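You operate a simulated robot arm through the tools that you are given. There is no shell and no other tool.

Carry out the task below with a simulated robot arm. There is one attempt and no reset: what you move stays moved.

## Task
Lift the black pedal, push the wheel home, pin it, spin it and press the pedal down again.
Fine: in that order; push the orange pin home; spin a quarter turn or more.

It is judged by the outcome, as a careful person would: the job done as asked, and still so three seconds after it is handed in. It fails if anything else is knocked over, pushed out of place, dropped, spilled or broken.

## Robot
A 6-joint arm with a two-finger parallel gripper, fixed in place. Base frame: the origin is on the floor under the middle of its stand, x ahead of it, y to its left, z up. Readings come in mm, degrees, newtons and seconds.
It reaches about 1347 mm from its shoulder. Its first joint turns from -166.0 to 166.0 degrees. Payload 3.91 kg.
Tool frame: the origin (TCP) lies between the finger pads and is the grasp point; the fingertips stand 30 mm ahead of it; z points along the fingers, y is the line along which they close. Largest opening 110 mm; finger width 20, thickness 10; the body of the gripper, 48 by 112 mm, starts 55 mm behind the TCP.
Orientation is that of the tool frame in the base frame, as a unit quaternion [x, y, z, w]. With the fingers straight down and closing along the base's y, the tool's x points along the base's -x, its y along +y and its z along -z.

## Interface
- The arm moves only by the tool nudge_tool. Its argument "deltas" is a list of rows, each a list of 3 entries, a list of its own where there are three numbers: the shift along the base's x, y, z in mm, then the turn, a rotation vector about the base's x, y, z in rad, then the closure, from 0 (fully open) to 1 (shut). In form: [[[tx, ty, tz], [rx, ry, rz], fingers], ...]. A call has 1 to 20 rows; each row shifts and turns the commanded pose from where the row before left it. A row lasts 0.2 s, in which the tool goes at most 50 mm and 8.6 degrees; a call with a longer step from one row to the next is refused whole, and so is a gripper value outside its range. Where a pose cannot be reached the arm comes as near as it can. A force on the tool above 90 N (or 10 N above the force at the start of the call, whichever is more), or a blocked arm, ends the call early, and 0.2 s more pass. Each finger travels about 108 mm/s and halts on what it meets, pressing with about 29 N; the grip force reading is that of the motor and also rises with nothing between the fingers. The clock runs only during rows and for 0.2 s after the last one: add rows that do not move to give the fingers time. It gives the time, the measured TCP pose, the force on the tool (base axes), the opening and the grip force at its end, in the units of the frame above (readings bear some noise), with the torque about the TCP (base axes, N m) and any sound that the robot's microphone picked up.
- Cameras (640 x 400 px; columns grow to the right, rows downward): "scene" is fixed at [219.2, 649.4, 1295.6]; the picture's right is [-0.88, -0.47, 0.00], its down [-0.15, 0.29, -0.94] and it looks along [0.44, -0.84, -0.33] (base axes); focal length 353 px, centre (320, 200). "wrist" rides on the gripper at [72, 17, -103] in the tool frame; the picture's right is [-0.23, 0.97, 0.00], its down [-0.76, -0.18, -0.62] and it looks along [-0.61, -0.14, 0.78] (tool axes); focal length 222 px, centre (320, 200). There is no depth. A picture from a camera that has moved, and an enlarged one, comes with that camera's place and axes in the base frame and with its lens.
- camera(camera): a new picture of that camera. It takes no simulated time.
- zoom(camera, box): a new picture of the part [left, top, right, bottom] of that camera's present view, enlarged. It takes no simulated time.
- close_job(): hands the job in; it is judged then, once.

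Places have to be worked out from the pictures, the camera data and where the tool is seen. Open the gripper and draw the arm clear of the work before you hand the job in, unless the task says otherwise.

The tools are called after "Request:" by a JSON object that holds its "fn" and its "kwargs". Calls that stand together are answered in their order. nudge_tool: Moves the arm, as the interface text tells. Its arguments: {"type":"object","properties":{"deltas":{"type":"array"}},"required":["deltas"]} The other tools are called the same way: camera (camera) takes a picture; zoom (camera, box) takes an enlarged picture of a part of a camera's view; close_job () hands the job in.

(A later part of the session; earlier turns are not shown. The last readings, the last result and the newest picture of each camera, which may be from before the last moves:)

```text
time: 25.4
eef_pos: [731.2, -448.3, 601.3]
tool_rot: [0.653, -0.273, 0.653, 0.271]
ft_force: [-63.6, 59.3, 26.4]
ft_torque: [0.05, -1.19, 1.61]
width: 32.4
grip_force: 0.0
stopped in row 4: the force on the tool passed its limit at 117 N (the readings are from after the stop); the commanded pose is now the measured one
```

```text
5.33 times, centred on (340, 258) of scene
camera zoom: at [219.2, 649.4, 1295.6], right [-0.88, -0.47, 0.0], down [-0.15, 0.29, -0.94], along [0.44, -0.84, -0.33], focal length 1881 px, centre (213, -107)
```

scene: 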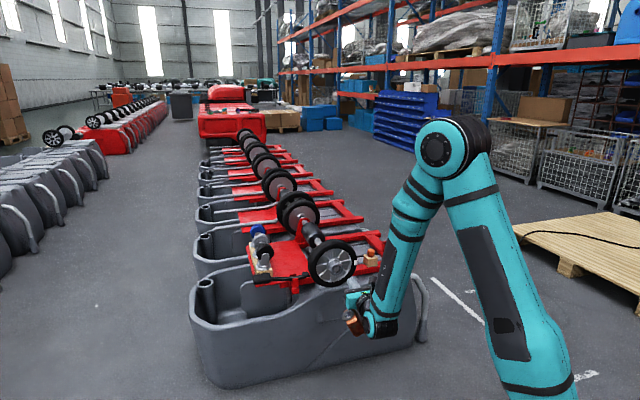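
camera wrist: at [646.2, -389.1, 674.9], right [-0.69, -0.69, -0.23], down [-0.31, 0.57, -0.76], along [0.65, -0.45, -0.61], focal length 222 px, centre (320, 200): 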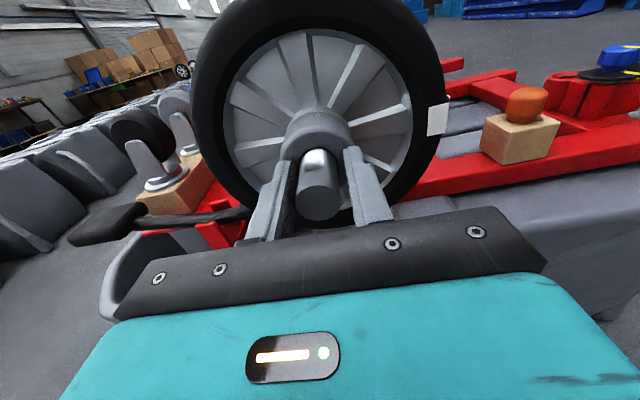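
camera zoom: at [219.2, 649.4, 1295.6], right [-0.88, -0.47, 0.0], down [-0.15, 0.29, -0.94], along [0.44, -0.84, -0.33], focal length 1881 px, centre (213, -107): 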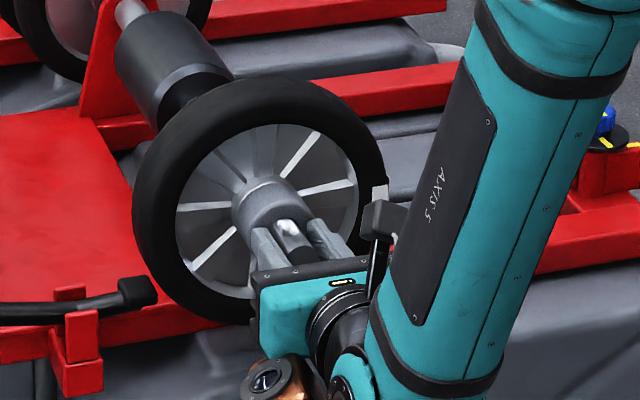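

The push stopped hard at over 90 N with the hub face at p≈864, about 46 mm in, which looks like the seat. I'll back straight off and inspect.

Request:
{"fn": "nudge_tool", "kwargs": {"deltas": [[[-4, 4, 0], [0, 0, 0], 0.69], [[-14, 14, 0], [0, 0, 0], 0.69], [[-25, 25, 0], [0, 0, 0], 0.69], [[-25, 25, 5], [0, 0, 0], 0.69], [[-25, 25, 10], [0, 0, 0], 0.69], [[-10, 10, 10], [0, 0, 0], 0.69], [[0, 0, 0], [0, 0, 0], 0.69]]}}

Request:
{"fn": "zoom", "kwargs": {"camera": "wrist", "box": [220, 30, 420, 180]}}

Request:
{"fn": "zoom", "kwargs": {"camera": "wrist", "box": [290, 90, 370, 160]}}

Request:
{"fn": "zoom", "kwargs": {"camera": "scene", "box": [280, 220, 400, 295]}}

```text
time: 27.0
eef_pos: [628.4, -349.6, 625.9]
tool_rot: [0.654, -0.273, 0.652, 0.27]
ft_force: [0.2, -0.1, 0.2]
ft_torque: [-0.03, 0.0, -0.02]
width: 34.1
grip_force: 0.2
```

```text
2.67 times, centred on (320, 105) of wrist
camera zoom: at [543.8, -288.6, 698.1], right [-0.69, -0.68, -0.23], down [-0.31, 0.57, -0.76], along [0.65, -0.45, -0.61], focal length 592 px, centre (320, 453)
```

zoom: 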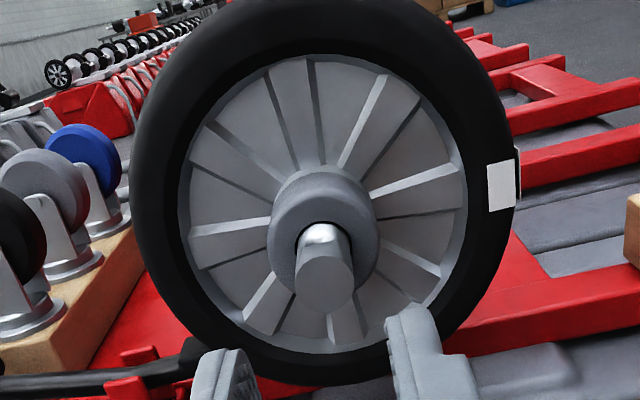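

```text
5.71 times, centred on (330, 125) of wrist
camera zoom: at [543.8, -288.6, 698.1], right [-0.69, -0.68, -0.23], down [-0.31, 0.57, -0.76], along [0.65, -0.45, -0.61], focal length 1269 px, centre (263, 629)
```

zoom: 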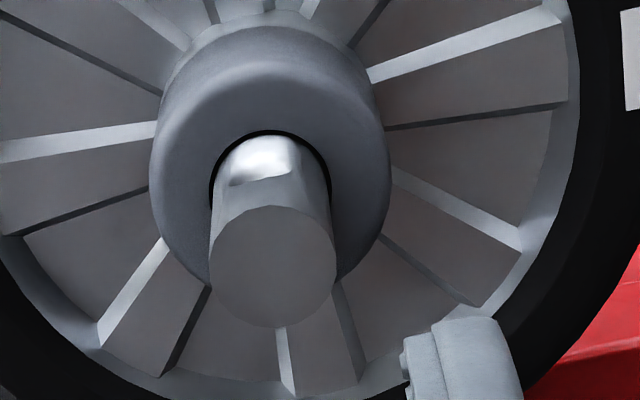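

```text
5.33 times, centred on (340, 258) of scene
camera zoom: at [219.2, 649.4, 1295.6], right [-0.88, -0.47, 0.0], down [-0.15, 0.29, -0.94], along [0.44, -0.84, -0.33], focal length 1881 px, centre (213, -107)
```

zoom: 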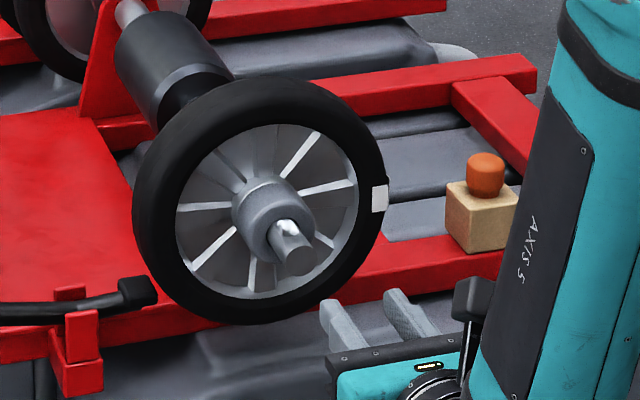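

The wheel has moved in about 46 mm and the axle end now sticks out about 30 mm, with some feature on its top that may be the pin hole. I'll pitch the tool down and look from above.

Request:
{"fn": "nudge_tool", "kwargs": {"deltas": [[[0, 0, 40], [0, 0, 0], 0], [[10, -8, 40], [0.099, 0.099, 0], 0], [[20, -18, 30], [0.099, 0.099, 0], 0], [[20, -18, 20], [0.099, 0.099, 0], 0], [[20, -20, 15], [0.099, 0.099, 0], 0], [[20, -20, 0], [0.099, 0.099, 0], 0], [[0, 0, 0], [0, 0, 0], 0]]}}

Request:
{"fn": "camera", "kwargs": {"camera": "wrist"}}

```text
time: 28.6
eef_pos: [723.9, -433.0, 768.9]
tool_rot: [0.838, -0.349, 0.387, 0.162]
ft_force: [-0.1, -0.1, 1.0]
ft_torque: [0.0, -0.04, 0.01]
width: 110.0
grip_force: 0.1
```

```text
taken
camera wrist: at [686.4, -422.7, 891.8], right [-0.8, -0.58, -0.17], down [-0.56, 0.81, -0.18], along [0.24, -0.05, -0.97], focal length 222 px, centre (320, 200)
```

wrist: 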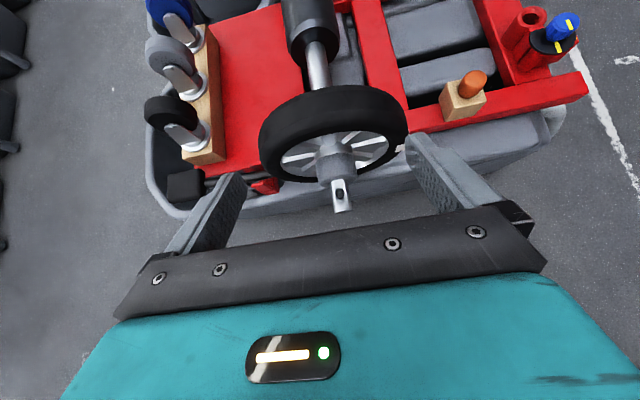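

A dark hole is visible on top of the axle end. I'll zoom in on it and on the pin block.

Request:
{"fn": "zoom", "kwargs": {"camera": "wrist", "box": [300, 140, 380, 220]}}

Request:
{"fn": "zoom", "kwargs": {"camera": "wrist", "box": [420, 50, 520, 130]}}

Request:
{"fn": "zoom", "kwargs": {"camera": "wrist", "box": [240, 0, 420, 120]}}

```text
5.00 times, centred on (340, 180) of wrist
camera zoom: at [686.4, -422.7, 891.8], right [-0.8, -0.58, -0.17], down [-0.56, 0.81, -0.18], along [0.24, -0.05, -0.97], focal length 1111 px, centre (220, 300)
```

zoom: 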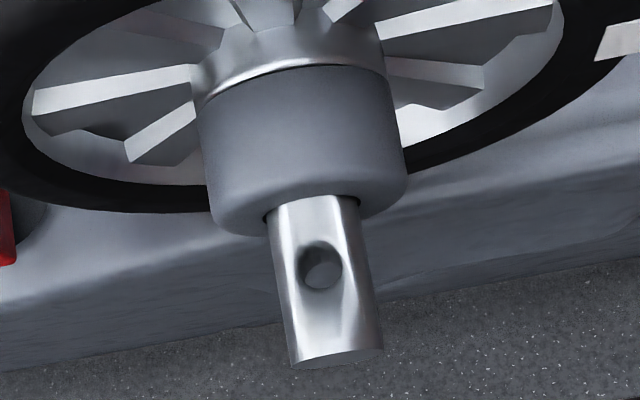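

```text
5.00 times, centred on (470, 90) of wrist
camera zoom: at [686.4, -422.7, 891.8], right [-0.8, -0.58, -0.17], down [-0.56, 0.81, -0.18], along [0.24, -0.05, -0.97], focal length 1111 px, centre (-430, 750)
```

zoom: 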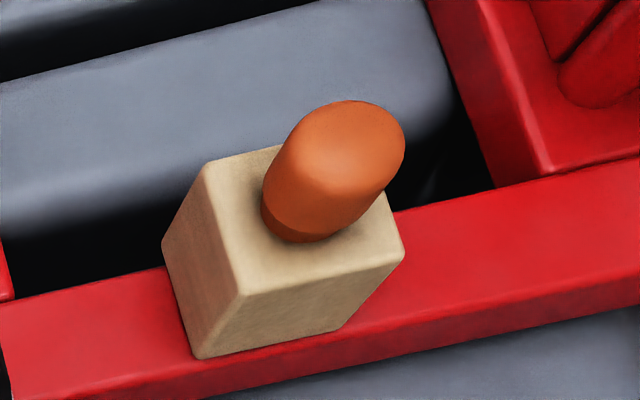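

```text
3.33 times, centred on (330, 60) of wrist
camera zoom: at [686.4, -422.7, 891.8], right [-0.8, -0.58, -0.17], down [-0.56, 0.81, -0.18], along [0.24, -0.05, -0.97], focal length 740 px, centre (287, 667)
```

zoom: 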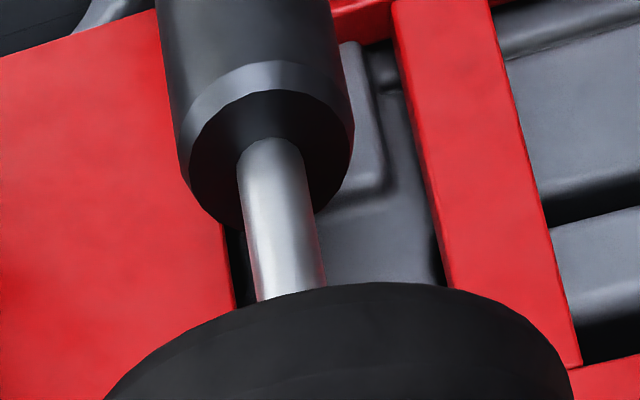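

The hole is vertical, about 12 mm across, on top of the axle at f≈200.7, p≈847. The hub face is at p≈865. The pin head is about 30 mm wide, at f≈-25, p≈987, z≈530–570. I'll level the tool again and go to a view in front of the pin block.

Request:
{"fn": "nudge_tool", "kwargs": {"deltas": [[[-27, -27, 0], [0, 0, 0], 0.45], [[-27, -27, 0], [-0.0997, -0.0997, 0], 0.45], [[-27, -27, 0], [-0.0997, -0.0997, 0], 0.45], [[-27, -27, 0], [-0.0997, -0.0997, 0], 0.45], [[-27, -27, 0], [-0.0997, -0.0997, 0], 0.45], [[-27, -27, 0], [-0.0997, -0.0997, 0], 0.45], [[5, -5, -38], [0, 0, 0], 0.45], [[5, -5, -38], [0, 0, 0], 0.45], [[5, -5, -38], [0, 0, 0], 0.45], [[5, -5, -38], [0, 0, 0], 0.45], [[5, -5, -37], [0, 0, 0], 0.45], [[0, 0, 0], [0, 0, 0], 0.45]]}}

Request:
{"fn": "camera", "kwargs": {"camera": "wrist"}}

Request:
{"fn": "zoom", "kwargs": {"camera": "wrist", "box": [260, 70, 400, 170]}}

```text
time: 31.2
eef_pos: [691.3, -510.7, 610.1]
tool_rot: [0.662, -0.306, 0.62, 0.289]
ft_force: [0.1, 0.0, -0.3]
ft_torque: [-0.01, 0.02, 0.02]
width: 60.6
grip_force: 0.1
out of reach, approached as far as the arm can: row 2, 4, 5, 6, 7, 8, 9, 10, 11
```

```text
taken
camera wrist: at [614.9, -445.9, 689.6], right [-0.75, -0.62, -0.22], down [-0.3, 0.63, -0.72], along [0.58, -0.48, -0.66], focal length 222 px, centre (320, 200)
```

wrist: 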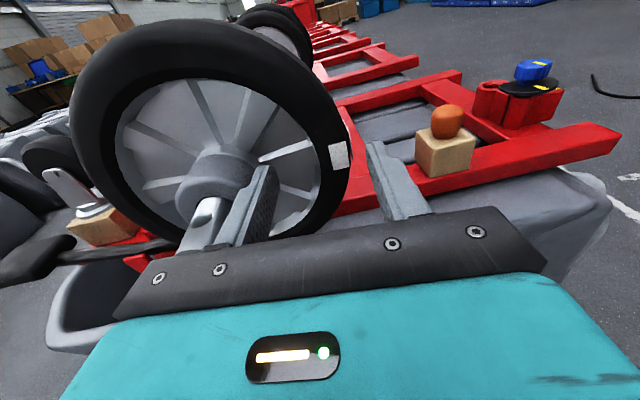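

```text
4.00 times, centred on (330, 120) of wrist
camera zoom: at [614.9, -445.9, 689.6], right [-0.75, -0.62, -0.22], down [-0.3, 0.63, -0.72], along [0.58, -0.48, -0.66], focal length 888 px, centre (280, 520)
```

zoom: 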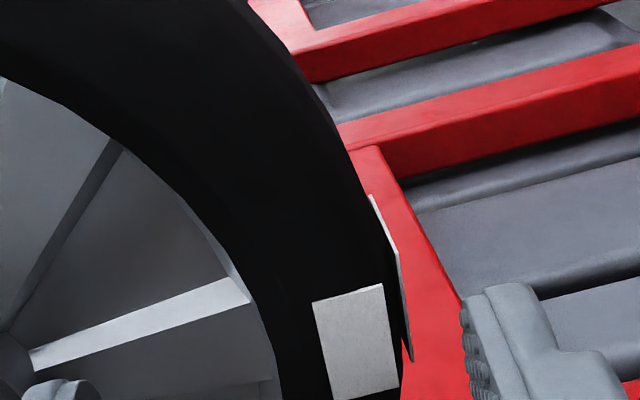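

The arm couldn't hold this camera-up orientation toward the pin; a wrist limit made it yaw. It stopped at f≈128 with the left finger close to the hub but no contact force. For the pin I'll use fingers pointing down instead, so I'll first back away from the wheel with a small test move.

Request:
{"fn": "nudge_tool", "kwargs": {"deltas": [[[-15, 15, 0], [0, 0, 0], 0.45]]}}

```text
time: 31.6
eef_pos: [675.5, -494.5, 610.7]
tool_rot: [0.661, -0.306, 0.621, 0.289]
ft_force: [-0.1, 0.2, -0.2]
ft_torque: [-0.03, 0.0, 0.05]
width: 60.6
grip_force: 0.0
```

The small move went exactly as commanded. I'll retreat and rise while pitching the fingers to straight down.

Request:
{"fn": "nudge_tool", "kwargs": {"deltas": [[[-20, 20, 0], [0, 0, 0], 0.45], [[-20, 20, 0], [0, 0, 0], 0.45], [[-20, 20, 10], [0.1043, 0.0882, 0], 0.45], [[-6, 6, 15], [0.1043, 0.0882, 0], 0.45], [[0, 0, 15], [0.1043, 0.0882, 0], 0.45], [[0, 0, 15], [0.1043, 0.0882, 0], 0.45], [[0, 0, 15], [0.1043, 0.0882, 0], 0.45], [[0, 0, 15], [0.1043, 0.0882, 0], 0.45], [[0, 0, 15], [0.1043, 0.0882, 0], 0.45], [[0, 0, 15], [0.1043, 0.0882, 0], 0.45], [[0, 0, 15], [0.1043, 0.0882, 0], 0.45], [[0, 0, 15], [0.1043, 0.0882, 0], 0.45], [[0, 0, 15], [0.1043, 0.0882, 0], 0.45]]}}

```text
time: 34.4
eef_pos: [607.3, -435.4, 754.6]
tool_rot: [0.904, -0.421, 0.062, 0.045]
ft_force: [0.3, 1.0, -0.4]
ft_torque: [0.01, 0.0, 0.0]
width: 60.2
grip_force: 0.0
out of reach, approached as far as the arm can: row 8, 9
```

The tool is nearly vertical, with about 9° of tilt left. I'll unwind the yaw, remove the tilt and translate toward a viewpoint over the pin block.

Request:
{"fn": "nudge_tool", "kwargs": {"deltas": [[[0, 0, 0], [0, 0, -0.146], 0.45], [[0, 0, 0], [0, 0, -0.146], 0.45], [[0, -5, 0], [0.0748, 0.0163, 0], 0.45], [[0, -5, 0], [0.0748, 0.0163, 0], 0.45], [[2, -14, 0], [0, 0, -0.146], 0.45], [[2, -14, 0], [0, 0, -0.146], 0.45], [[2, -14, 0], [0, 0, -0.146], 0.45], [[2, -14, 0], [0, 0, -0.146], 0.45], [[2, -14, 0], [0, 0, -0.146], 0.45], [[2, -14, 0], [0, 0, -0.146], 0.45], [[2, -14, 0], [0, 0, -0.146], 0.45], [[2, -14, 0], [0, 0, -0.146], 0.45], [[2, -14, 0], [0, 0, -0.146], 0.45], [[2, -14, 0], [0, 0, -0.146], 0.45], [[2, -14, 0], [0, 0, -0.146], 0.45], [[2, -14, 0], [0, 0, -0.146], 0.45], [[2, -14, 0], [0, 0, -0.146], 0.45], [[2, -14, 0], [0, 0, -0.146], 0.45], [[2, -14, 0], [0, 0, -0.146], 0.45], [[2, -14, 0], [0, 0, -0.146], 0.45]]}}

```text
time: 38.6
eef_pos: [637.6, -668.8, 754.7]
tool_rot: [0.178, 0.984, 0.001, -0.001]
ft_force: [-0.2, 0.0, -0.2]
ft_torque: [0.0, -0.02, -0.01]
width: 60.5
grip_force: 0.1
```

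The fingers now point straight down, with x at 159.5°. I'll turn the last 24.5° and take pictures of the pin.

Request:
{"fn": "nudge_tool", "kwargs": {"deltas": [[[0, 0, -10], [0, 0, -0.1425], 0.45], [[0, 0, -10], [0, 0, -0.1425], 0.45], [[0, 0, -10], [0, 0, -0.1425], 0.45], [[0, 0, 0], [0, 0, 0], 0.45]]}}

Request:
{"fn": "camera", "kwargs": {"camera": "wrist"}}

Request:
{"fn": "zoom", "kwargs": {"camera": "wrist", "box": [270, 110, 370, 190]}}

Request:
{"fn": "zoom", "kwargs": {"camera": "scene", "box": [320, 215, 440, 290]}}

```text
time: 39.6
eef_pos: [638.6, -669.0, 724.8]
tool_rot: [0.383, 0.924, 0.001, -0.001]
ft_force: [0.6, -0.5, -0.6]
ft_torque: [-0.02, -0.03, 0.01]
width: 60.7
grip_force: 0.0
```

```text
taken
camera wrist: at [599.6, -605.9, 829.3], right [0.85, 0.53, 0.0], down [0.41, -0.67, 0.62], along [0.33, -0.53, -0.78], focal length 222 px, centre (320, 200)
```

wrist: 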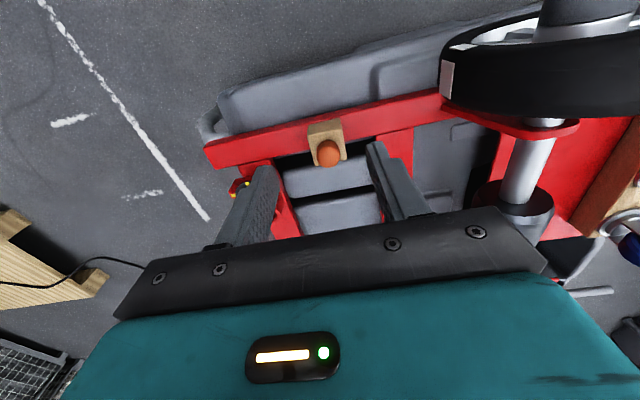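

```text
5.00 times, centred on (320, 150) of wrist
camera zoom: at [599.6, -605.9, 829.3], right [0.85, 0.53, 0.0], down [0.41, -0.67, 0.62], along [0.33, -0.53, -0.78], focal length 1111 px, centre (320, 450)
```

zoom: 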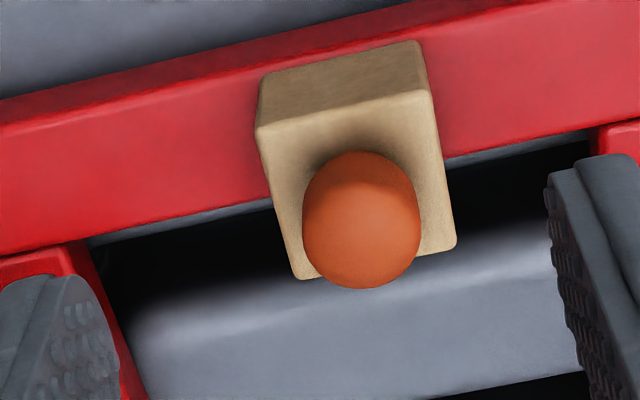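

```text
5.33 times, centred on (380, 252) of scene
camera zoom: at [219.2, 649.4, 1295.6], right [-0.88, -0.47, 0.0], down [-0.15, 0.29, -0.94], along [0.44, -0.84, -0.33], focal length 1881 px, centre (0, -80)
```

zoom: 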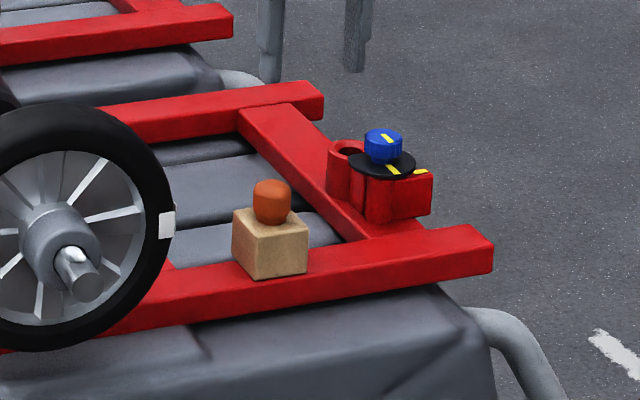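

The pin axis is at about f=-25.5, p=991, and the tool is now properly vertical with the fingers closing along the rail. I'll move directly above the head and check the alignment.

Request:
{"fn": "nudge_tool", "kwargs": {"deltas": [[[14.7, -16.6, -30], [0, 0, 0], 0.45], [[14.7, -16.6, -30], [0, 0, 0], 0.45], [[14.7, -16.6, -30], [0, 0, 0], 0.45], [[0, 0, 0], [0, 0, 0], 0.45]]}}

Request:
{"fn": "camera", "kwargs": {"camera": "wrist"}}

Request:
{"fn": "zoom", "kwargs": {"camera": "wrist", "box": [270, 120, 370, 200]}}

Request:
{"fn": "zoom", "kwargs": {"camera": "scene", "box": [340, 220, 420, 270]}}

```text
time: 40.6
eef_pos: [682.2, -719.5, 634.3]
tool_rot: [0.383, 0.924, 0.001, 0.001]
ft_force: [0.0, -0.7, 0.4]
ft_torque: [0.0, 0.03, 0.01]
width: 60.5
grip_force: 0.0
```

```text
taken
camera wrist: at [644.1, -656.3, 739.4], right [0.85, 0.53, 0.0], down [0.41, -0.67, 0.62], along [0.33, -0.53, -0.78], focal length 222 px, centre (320, 200)
```

wrist: 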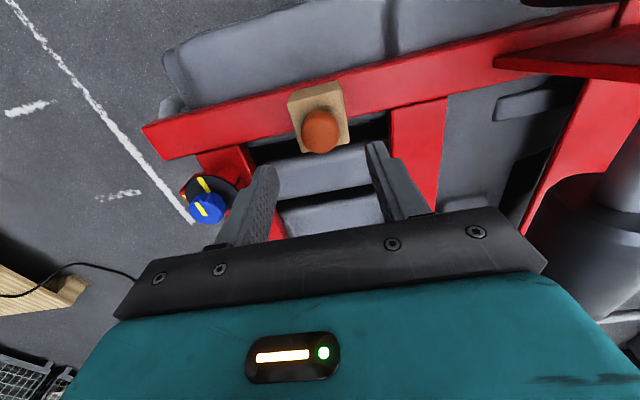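

```text
5.00 times, centred on (320, 160) of wrist
camera zoom: at [644.1, -656.3, 739.4], right [0.85, 0.53, 0.0], down [0.41, -0.67, 0.62], along [0.33, -0.53, -0.78], focal length 1111 px, centre (320, 400)
```

zoom: 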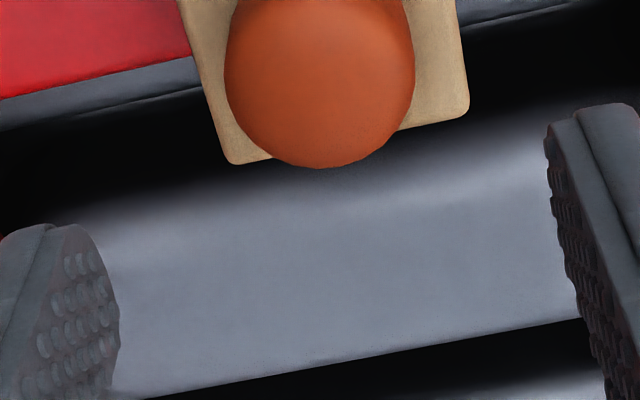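

```text
8.00 times, centred on (380, 245) of scene
camera zoom: at [219.2, 649.4, 1295.6], right [-0.88, -0.47, 0.0], down [-0.15, 0.29, -0.94], along [0.44, -0.84, -0.33], focal length 2821 px, centre (-160, -160)
```

zoom: 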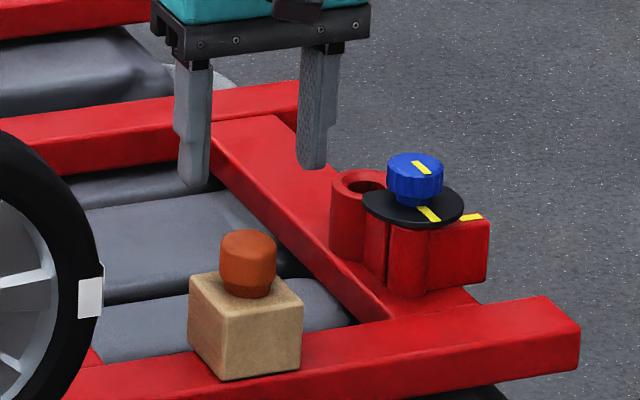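

The head is centred under the tool in both views. I'll descend so the fingertips stop just above the wood block at TCP z≈566, then check before closing.

Request:
{"fn": "nudge_tool", "kwargs": {"deltas": [[[0, 0, -25], [0, 0, 0], 0.45], [[0, 0, -25], [0, 0, 0], 0.45], [[0, 0, -17], [0, 0, 0], 0.45], [[0, 0, 0], [0, 0, 0], 0.45]]}}

Request:
{"fn": "zoom", "kwargs": {"camera": "wrist", "box": [260, 110, 380, 210]}}

Request:
{"fn": "zoom", "kwargs": {"camera": "scene", "box": [340, 220, 420, 270]}}

```text
time: 41.6
eef_pos: [682.6, -719.0, 567.5]
tool_rot: [0.383, 0.924, 0.001, 0.0]
ft_force: [-1.0, 0.4, 0.2]
ft_torque: [0.0, -0.01, 0.01]
width: 60.5
grip_force: 0.0
```

```text
4.00 times, centred on (320, 160) of wrist
camera zoom: at [643.4, -656.3, 671.3], right [0.85, 0.53, 0.0], down [0.41, -0.67, 0.62], along [0.33, -0.53, -0.78], focal length 888 px, centre (320, 360)
```

zoom: 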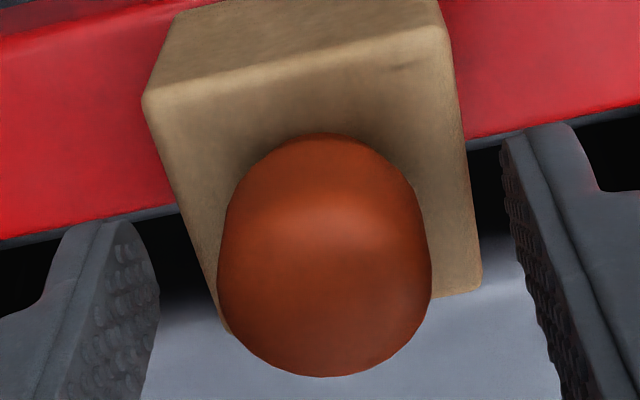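

```text
8.00 times, centred on (380, 245) of scene
camera zoom: at [219.2, 649.4, 1295.6], right [-0.88, -0.47, 0.0], down [-0.15, 0.29, -0.94], along [0.44, -0.84, -0.33], focal length 2821 px, centre (-160, -160)
```

zoom: 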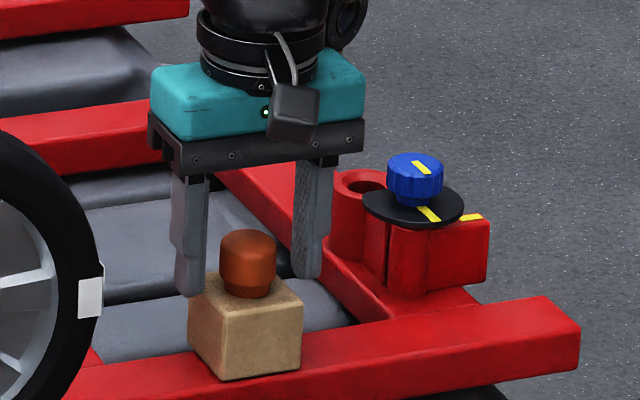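

The head sits midway between the fingers, with the tips just above the block. I'll close gradually on the head.

Request:
{"fn": "nudge_tool", "kwargs": {"deltas": [[[0.3, 0.3, 0], [0, 0, 0], 0.55], [[0, 0, 0], [0, 0, 0], 0.64], [[0, 0, 0], [0, 0, 0], 0.7], [[0, 0, 0], [0, 0, 0], 0.76], [[0, 0, 0], [0, 0, 0], 0.85], [[0, 0, 0], [0, 0, 0], 1], [[0, 0, 0], [0, 0, 0], 1]]}}

Request:
{"fn": "zoom", "kwargs": {"camera": "wrist", "box": [260, 110, 380, 210]}}

Request:
{"fn": "zoom", "kwargs": {"camera": "scene", "box": [340, 220, 420, 270]}}

```text
time: 43.2
eef_pos: [682.4, -717.7, 568.1]
tool_rot: [0.383, 0.924, 0.001, 0.0]
ft_force: [-0.8, 0.5, 0.5]
ft_torque: [0.01, 0.02, 0.01]
width: 30.8
grip_force: 28.7
```

```text
4.00 times, centred on (320, 160) of wrist
camera zoom: at [643.6, -655.8, 671.8], right [0.85, 0.53, 0.0], down [0.41, -0.67, 0.62], along [0.33, -0.53, -0.78], focal length 888 px, centre (320, 360)
```

zoom: 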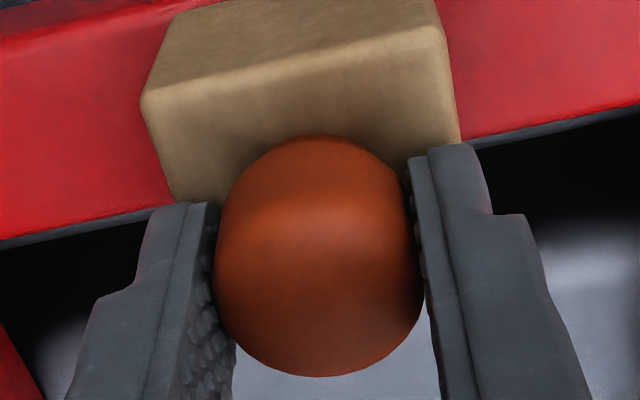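

```text
8.00 times, centred on (380, 245) of scene
camera zoom: at [219.2, 649.4, 1295.6], right [-0.88, -0.47, 0.0], down [-0.15, 0.29, -0.94], along [0.44, -0.84, -0.33], focal length 2821 px, centre (-160, -160)
```

zoom: 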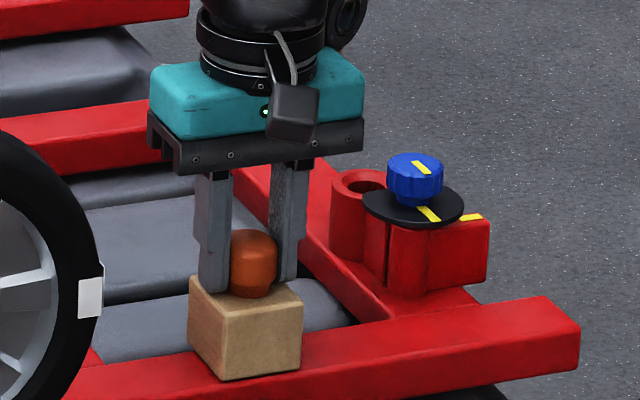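

The head is gripped at 30.8 mm, centred, and the block hasn't moved. I'll pull straight up slowly and check that the pin comes free without lifting the block.

Request:
{"fn": "nudge_tool", "kwargs": {"deltas": [[[0, 0, 5], [0, 0, 0], 1], [[0, 0, 8], [0, 0, 0], 1], [[0, 0, 10], [0, 0, 0], 1], [[0, 0, 10], [0, 0, 0], 1], [[0, 0, 10], [0, 0, 0], 1], [[0, 0, 10], [0, 0, 0], 1], [[0, 0, 10], [0, 0, 0], 1]]}}

Request:
{"fn": "zoom", "kwargs": {"camera": "scene", "box": [340, 200, 440, 265]}}

Request:
{"fn": "camera", "kwargs": {"camera": "wrist"}}

```text
time: 44.8
eef_pos: [681.9, -718.2, 630.8]
tool_rot: [0.382, 0.924, 0.001, -0.001]
ft_force: [0.4, 0.1, -0.4]
ft_torque: [0.02, -0.02, 0.04]
width: 30.3
grip_force: 29.4
```

```text
6.15 times, centred on (390, 232) of scene
camera zoom: at [219.2, 649.4, 1295.6], right [-0.88, -0.47, 0.0], down [-0.15, 0.29, -0.94], along [0.44, -0.84, -0.33], focal length 2170 px, centre (-111, 0)
```

zoom: 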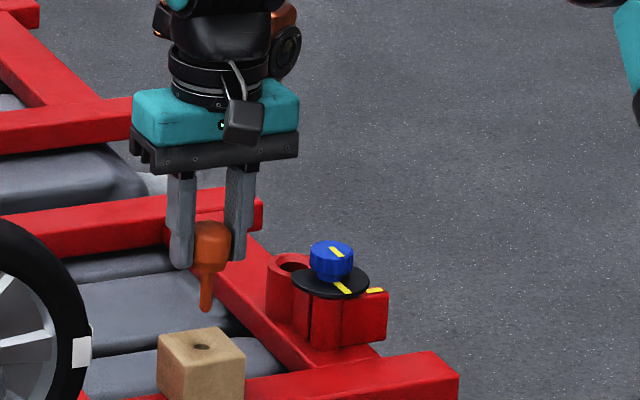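

```text
taken
camera wrist: at [643.1, -656.9, 735.6], right [0.85, 0.53, 0.0], down [0.41, -0.67, 0.62], along [0.33, -0.53, -0.78], focal length 222 px, centre (320, 200)
```

wrist: 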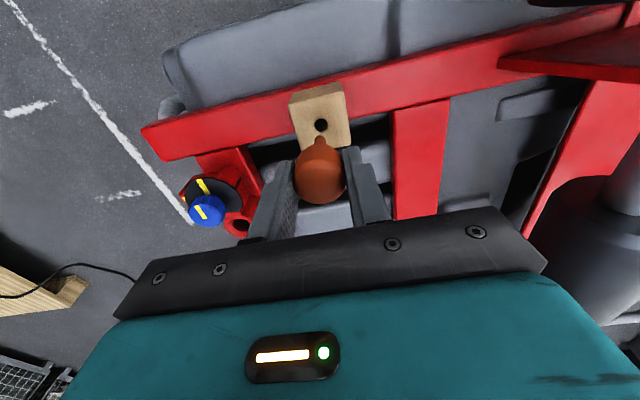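

The pin is free and the block stayed in place with its hole visible. I'll zoom in on the shaft to learn the pin's dimensions and the tip-to-axis offset.

Request:
{"fn": "zoom", "kwargs": {"camera": "scene", "box": [360, 225, 390, 262]}}

Request:
{"fn": "zoom", "kwargs": {"camera": "wrist", "box": [280, 75, 360, 155]}}

```text
10.81 times, centred on (375, 244) of scene
camera zoom: at [219.2, 649.4, 1295.6], right [-0.88, -0.47, 0.0], down [-0.15, 0.29, -0.94], along [0.44, -0.84, -0.33], focal length 3813 px, centre (-275, -270)
```

zoom: 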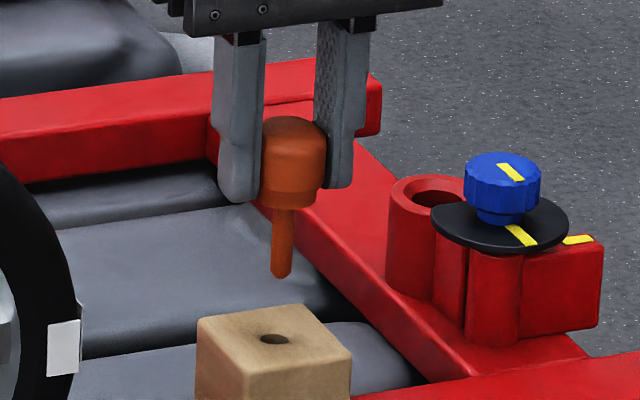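

```text
5.00 times, centred on (320, 115) of wrist
camera zoom: at [643.1, -656.9, 735.6], right [0.85, 0.53, 0.0], down [0.41, -0.67, 0.62], along [0.33, -0.53, -0.78], focal length 1111 px, centre (320, 625)
```

zoom: 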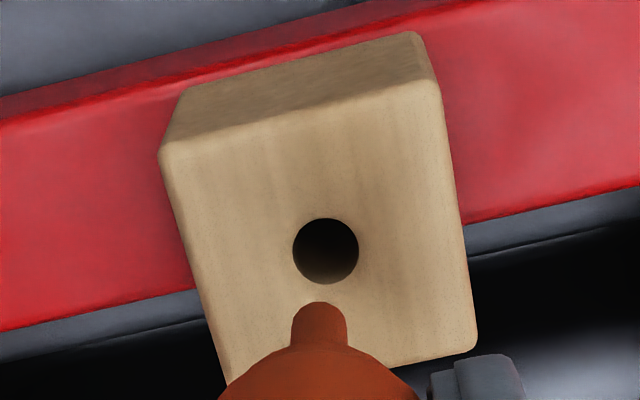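

The pin has a shaft of about 8.5 mm, about 31 mm long, against the roughly 12 mm axle hole, and it hangs on the tool axis. I'll carry it around the front of the wheel at a safe height toward the axle end.

Request:
{"fn": "nudge_tool", "kwargs": {"deltas": [[[0, 0, 20], [0, 0, 0], 1], [[-15, 15, 20], [0, 0, 0], 1], [[-21, 21, 18], [0, 0, 0], 1], [[-21, 21, 18], [0, 0, 0], 1], [[-21, 21, 18], [0, 0, 0], 1], [[-21, 21, 16], [0, 0, 0], 1], [[-21, 21, 0], [0, 0, 0], 1], [[15, 15, 0], [0, 0, 0], 1], [[25, 25, 0], [0, 0, 0], 1], [[25, 25, 0], [0, 0, 0], 1], [[25, 25, 0], [0, 0, 0], 1], [[25, 25, 0], [0, 0, 0], 1], [[25, 25, 0], [0, 0, 0], 1], [[20, 20, 0], [0, 0, 0], 1], [[0, 0, 0], [0, 0, 0], 1]]}}

Request:
{"fn": "camera", "kwargs": {"camera": "wrist"}}

Request:
{"fn": "zoom", "kwargs": {"camera": "scene", "box": [290, 200, 390, 265]}}

```text
time: 48.0
eef_pos: [721.6, -438.4, 741.2]
tool_rot: [0.383, 0.924, 0.001, -0.001]
ft_force: [-0.9, -0.7, -0.7]
ft_torque: [-0.02, 0.0, 0.01]
width: 30.8
grip_force: 28.8
```

```text
taken
camera wrist: at [682.2, -375.6, 846.1], right [0.85, 0.53, 0.0], down [0.41, -0.67, 0.62], along [0.33, -0.53, -0.78], focal length 222 px, centre (320, 200)
```

wrist: 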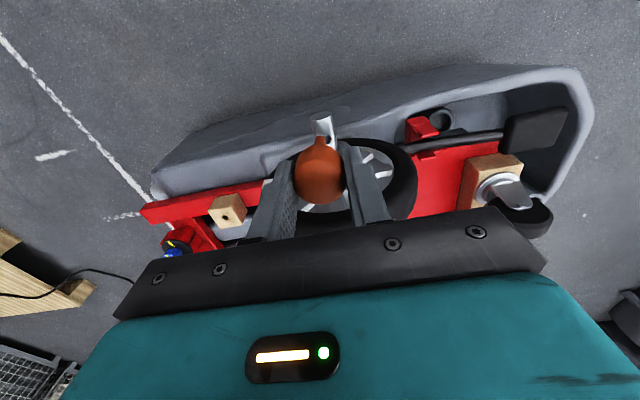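

```text
6.15 times, centred on (340, 232) of scene
camera zoom: at [219.2, 649.4, 1295.6], right [-0.88, -0.47, 0.0], down [-0.15, 0.29, -0.94], along [0.44, -0.84, -0.33], focal length 2170 px, centre (197, 0)
```

zoom: 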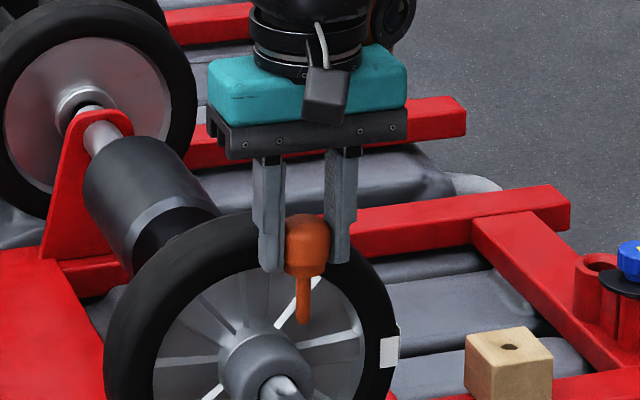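

The pin is hovering in front of the wheel. I'll zoom in to see the pin tip and axle hole together.

Request:
{"fn": "zoom", "kwargs": {"camera": "wrist", "box": [280, 90, 360, 150]}}

Request:
{"fn": "zoom", "kwargs": {"camera": "scene", "box": [320, 235, 360, 275]}}

```text
6.67 times, centred on (320, 120) of wrist
camera zoom: at [682.2, -375.6, 846.1], right [0.85, 0.53, 0.0], down [0.41, -0.67, 0.62], along [0.33, -0.53, -0.78], focal length 1481 px, centre (320, 733)
```

zoom: 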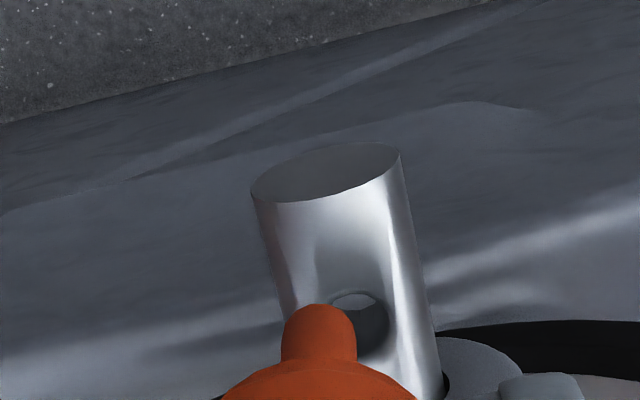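

```text
10.00 times, centred on (340, 255) of scene
camera zoom: at [219.2, 649.4, 1295.6], right [-0.88, -0.47, 0.0], down [-0.15, 0.29, -0.94], along [0.44, -0.84, -0.33], focal length 3527 px, centre (120, -350)
```

zoom: 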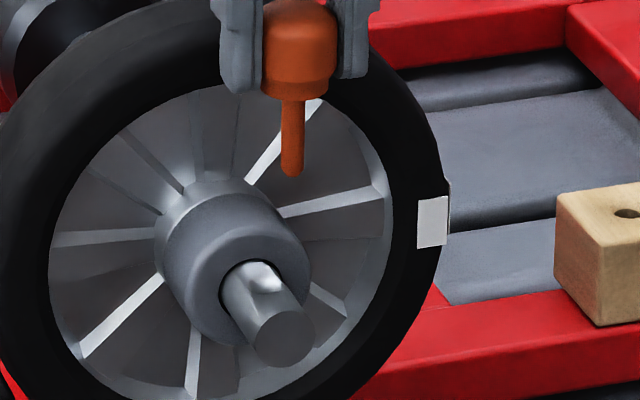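

Hole centre works out at f≈200.2, p≈846.4, and the pin tip lies on the tool axis at f≈200.3. I'll move 25 mm forward along p and lower until the tip is a few mm above the axle.

Request:
{"fn": "nudge_tool", "kwargs": {"deltas": [[[6, -6, 0], [0, 0, 0], 1], [[12, -12, 0], [0, 0, 0], 1], [[0, 0, -10], [0, 0, 0], 1], [[0, 0, -15], [0, 0, 0], 1], [[0, 0, -12], [0, 0, 0], 1], [[0, 0, 0], [0, 0, 0], 1]]}}

Request:
{"fn": "zoom", "kwargs": {"camera": "wrist", "box": [280, 105, 360, 165]}}

Request:
{"fn": "zoom", "kwargs": {"camera": "scene", "box": [320, 235, 360, 275]}}

```text
time: 49.4
eef_pos: [738.9, -456.0, 703.4]
tool_rot: [0.383, 0.924, 0.001, -0.001]
ft_force: [-0.7, -0.3, 0.2]
ft_torque: [0.0, -0.02, 0.03]
width: 30.6
grip_force: 29.2
```

```text
6.67 times, centred on (320, 135) of wrist
camera zoom: at [700.4, -394.5, 808.5], right [0.85, 0.53, 0.0], down [0.41, -0.67, 0.62], along [0.33, -0.53, -0.78], focal length 1481 px, centre (320, 633)
```

zoom: 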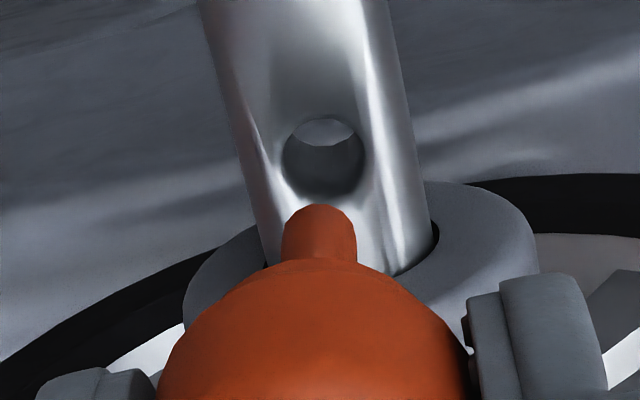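

```text
10.00 times, centred on (340, 255) of scene
camera zoom: at [219.2, 649.4, 1295.6], right [-0.88, -0.47, 0.0], down [-0.15, 0.29, -0.94], along [0.44, -0.84, -0.33], focal length 3527 px, centre (120, -350)
```

zoom: 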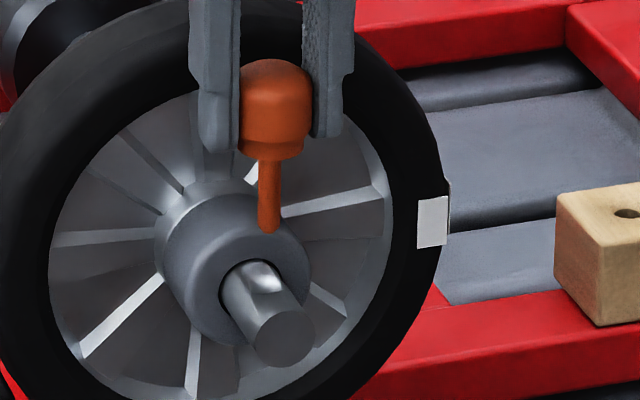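

The hole is clearly visible just ahead of the tip, and lateral alignment is within 0.5 mm. The tip is likely still about 20 mm above the axle, so I'll nudge 1 mm forward, lower 16 mm and look again.

Request:
{"fn": "nudge_tool", "kwargs": {"deltas": [[[0.6, -0.8, -8], [0, 0, 0], 1], [[0, 0, -8], [0, 0, 0], 1], [[0, 0, 0], [0, 0, 0], 1]]}}

Request:
{"fn": "zoom", "kwargs": {"camera": "wrist", "box": [280, 105, 360, 165]}}

Request:
{"fn": "zoom", "kwargs": {"camera": "scene", "box": [330, 245, 350, 270]}}

```text
time: 50.2
eef_pos: [740.5, -457.2, 688.2]
tool_rot: [0.383, 0.924, 0.001, 0.0]
ft_force: [-0.7, -0.1, -1.1]
ft_torque: [0.01, 0.0, 0.01]
width: 30.6
grip_force: 29.4
```

```text
6.67 times, centred on (320, 135) of wrist
camera zoom: at [701.5, -395.1, 792.7], right [0.85, 0.53, 0.0], down [0.41, -0.67, 0.62], along [0.33, -0.53, -0.78], focal length 1481 px, centre (320, 633)
```

zoom: 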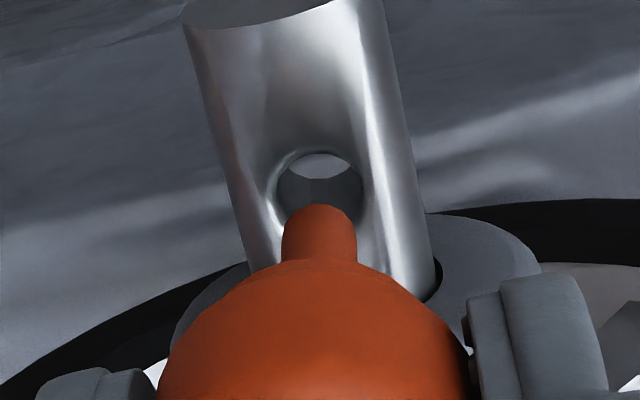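

```text
16.00 times, centred on (340, 258) of scene
camera zoom: at [219.2, 649.4, 1295.6], right [-0.88, -0.47, 0.0], down [-0.15, 0.29, -0.94], along [0.44, -0.84, -0.33], focal length 5643 px, centre (0, -720)
```

zoom: 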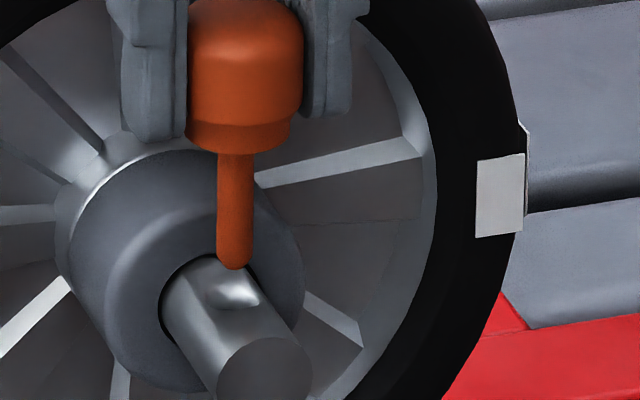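

Combining both views, the pin tip is about 4 mm above the hole and roughly 2.5–3 mm too far along +p. I'll shift back 2.6 mm and recheck.

Request:
{"fn": "nudge_tool", "kwargs": {"deltas": [[[-1.8, 1.8, 0], [0, 0, 0], 1], [[0, 0, 0], [0, 0, 0], 1]]}}

Request:
{"fn": "zoom", "kwargs": {"camera": "wrist", "box": [295, 120, 345, 150]}}

Request:
{"fn": "zoom", "kwargs": {"camera": "scene", "box": [330, 245, 350, 270]}}

```text
time: 50.8
eef_pos: [738.9, -454.9, 687.8]
tool_rot: [0.383, 0.924, 0.001, 0.0]
ft_force: [-0.1, 0.6, 0.3]
ft_torque: [0.03, 0.01, -0.01]
width: 30.8
grip_force: 29.3
```

```text
12.80 times, centred on (320, 135) of wrist
camera zoom: at [699.2, -393.0, 792.6], right [0.85, 0.53, 0.0], down [0.41, -0.67, 0.62], along [0.33, -0.53, -0.78], focal length 2843 px, centre (320, 1032)
```

zoom: 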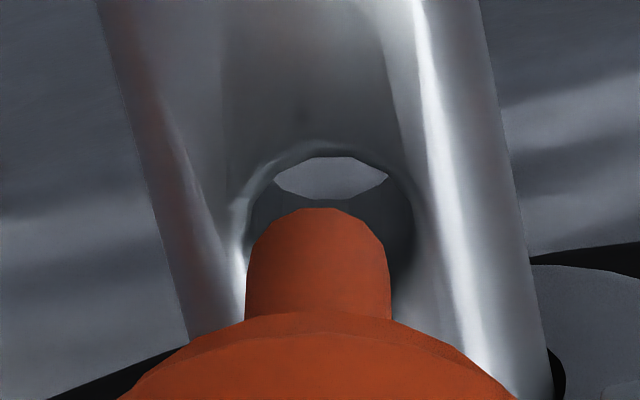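

```text
16.00 times, centred on (340, 258) of scene
camera zoom: at [219.2, 649.4, 1295.6], right [-0.88, -0.47, 0.0], down [-0.15, 0.29, -0.94], along [0.44, -0.84, -0.33], focal length 5643 px, centre (0, -720)
```

zoom: 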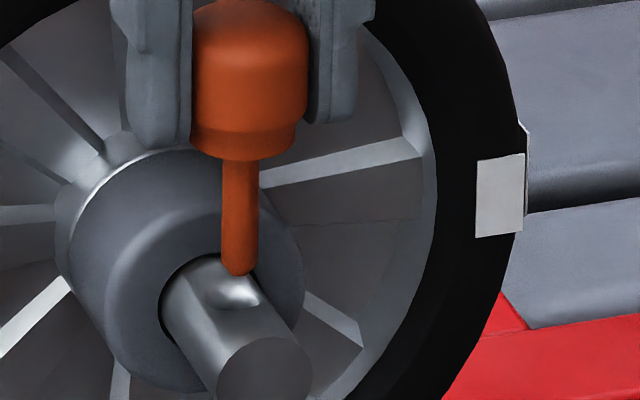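

The tip is now aligned along p, about 4 mm above the hole, and about 0.8 mm off along the rail. I'll correct that and lower a few mm in small steps, checking force.

Request:
{"fn": "nudge_tool", "kwargs": {"deltas": [[[0.6, 0.6, 0], [0, 0, 0], 1], [[0, 0, -2], [0, 0, 0], 1], [[0, 0, -2], [0, 0, 0], 1], [[0, 0, -2], [0, 0, 0], 1], [[0, 0, 0], [0, 0, 0], 1]]}}

Request:
{"fn": "zoom", "kwargs": {"camera": "wrist", "box": [295, 120, 345, 150]}}

Request:
{"fn": "zoom", "kwargs": {"camera": "scene", "box": [330, 245, 350, 270]}}

```text
time: 52.0
eef_pos: [739.8, -455.6, 681.8]
tool_rot: [0.382, 0.924, 0.001, -0.001]
ft_force: [-0.1, -1.2, 0.6]
ft_torque: [-0.01, -0.01, 0.0]
width: 30.7
grip_force: 29.3
```

```text
12.80 times, centred on (320, 135) of wrist
camera zoom: at [700.4, -392.7, 786.2], right [0.85, 0.53, 0.0], down [0.41, -0.67, 0.62], along [0.33, -0.53, -0.78], focal length 2843 px, centre (320, 1032)
```

zoom: 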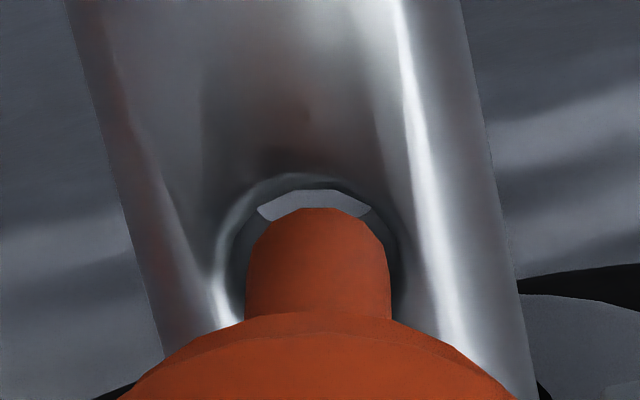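

```text
16.00 times, centred on (340, 258) of scene
camera zoom: at [219.2, 649.4, 1295.6], right [-0.88, -0.47, 0.0], down [-0.15, 0.29, -0.94], along [0.44, -0.84, -0.33], focal length 5643 px, centre (0, -720)
```

zoom: 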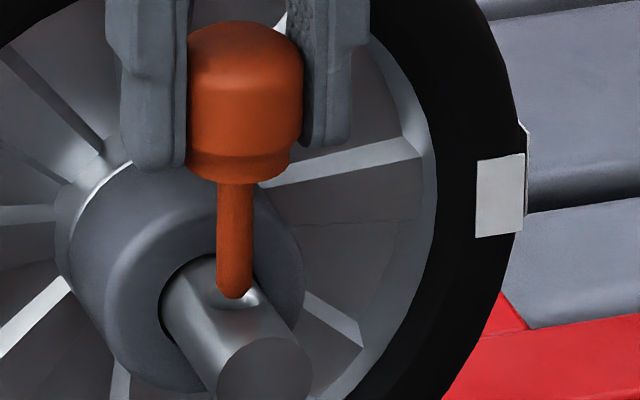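

The pin tip appears to be entering the hole with no contact force. I'll continue lowering in small steps.

Request:
{"fn": "nudge_tool", "kwargs": {"deltas": [[[0, 0, -2.5], [0, 0, 0], 1], [[0, 0, -2.5], [0, 0, 0], 1], [[0, 0, -2.5], [0, 0, 0], 1], [[0, 0, 0], [0, 0, 0], 1]]}}

Request:
{"fn": "zoom", "kwargs": {"camera": "wrist", "box": [295, 120, 345, 150]}}

Request:
{"fn": "zoom", "kwargs": {"camera": "scene", "box": [330, 245, 350, 270]}}

```text
time: 53.0
eef_pos: [740.2, -455.5, 675.8]
tool_rot: [0.382, 0.924, 0.001, 0.0]
ft_force: [3.8, -4.6, 22.6]
ft_torque: [-0.39, 0.02, 0.02]
width: 30.9
grip_force: 29.5
```

```text
12.80 times, centred on (320, 135) of wrist
camera zoom: at [700.2, -392.8, 780.4], right [0.85, 0.53, 0.0], down [0.41, -0.66, 0.62], along [0.33, -0.53, -0.78], focal length 2843 px, centre (320, 1032)
```

zoom: 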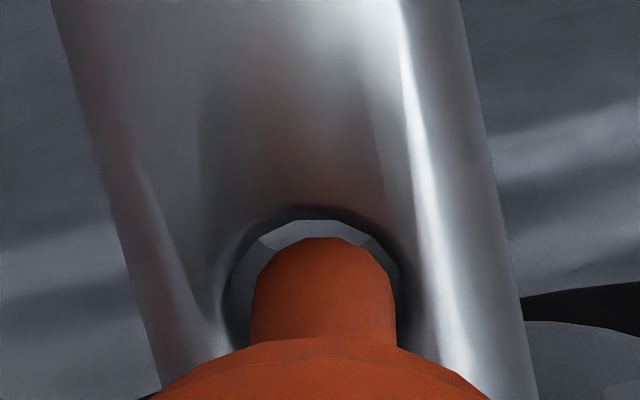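

```text
16.00 times, centred on (340, 258) of scene
camera zoom: at [219.2, 649.4, 1295.6], right [-0.88, -0.47, 0.0], down [-0.15, 0.29, -0.94], along [0.44, -0.84, -0.33], focal length 5643 px, centre (0, -720)
```

zoom: 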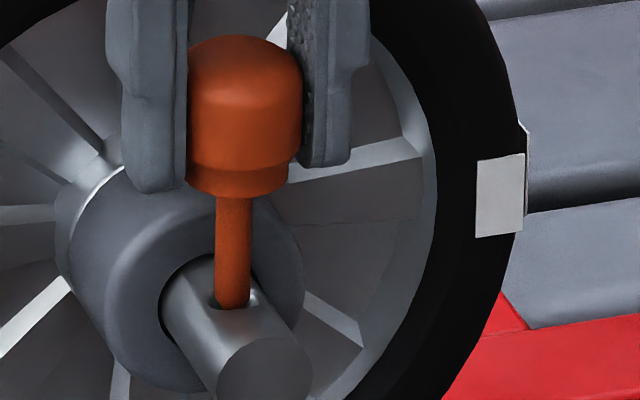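

There is a 23 N upward contact and the pin has shifted about 2 mm in the grip, so something is touching. I'll look closely from the scene camera before doing anything else.

Request:
{"fn": "zoom", "kwargs": {"camera": "scene", "box": [334, 256, 346, 264]}}

Request:
{"fn": "zoom", "kwargs": {"camera": "wrist", "box": [300, 125, 340, 160]}}

Request:
{"fn": "camera", "kwargs": {"camera": "wrist"}}

```text
16.00 times, centred on (340, 260) of scene
camera zoom: at [219.2, 649.4, 1295.6], right [-0.88, -0.47, 0.0], down [-0.15, 0.29, -0.94], along [0.44, -0.84, -0.33], focal length 5643 px, centre (0, -760)
```

zoom: 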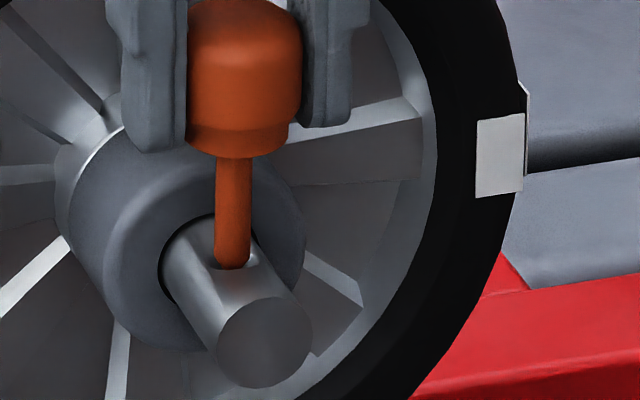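

```text
11.43 times, centred on (320, 142) of wrist
camera zoom: at [700.2, -392.8, 780.4], right [0.85, 0.53, 0.0], down [0.41, -0.66, 0.62], along [0.33, -0.53, -0.78], focal length 2538 px, centre (320, 857)
```

zoom: 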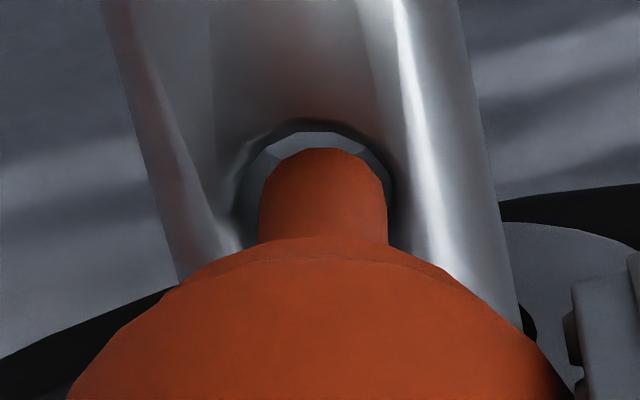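

```text
taken
camera wrist: at [700.2, -392.8, 780.4], right [0.85, 0.53, 0.0], down [0.41, -0.66, 0.62], along [0.33, -0.53, -0.78], focal length 222 px, centre (320, 200)
```

wrist: 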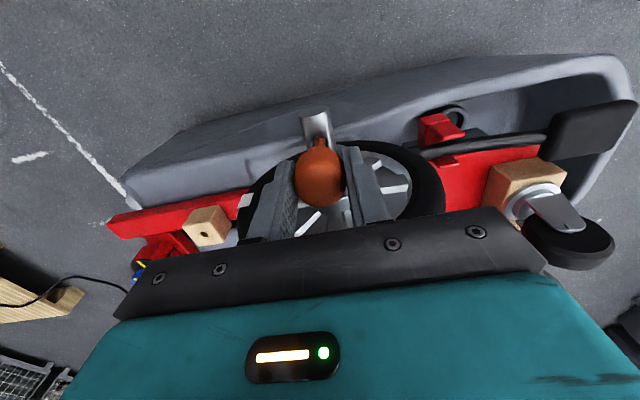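

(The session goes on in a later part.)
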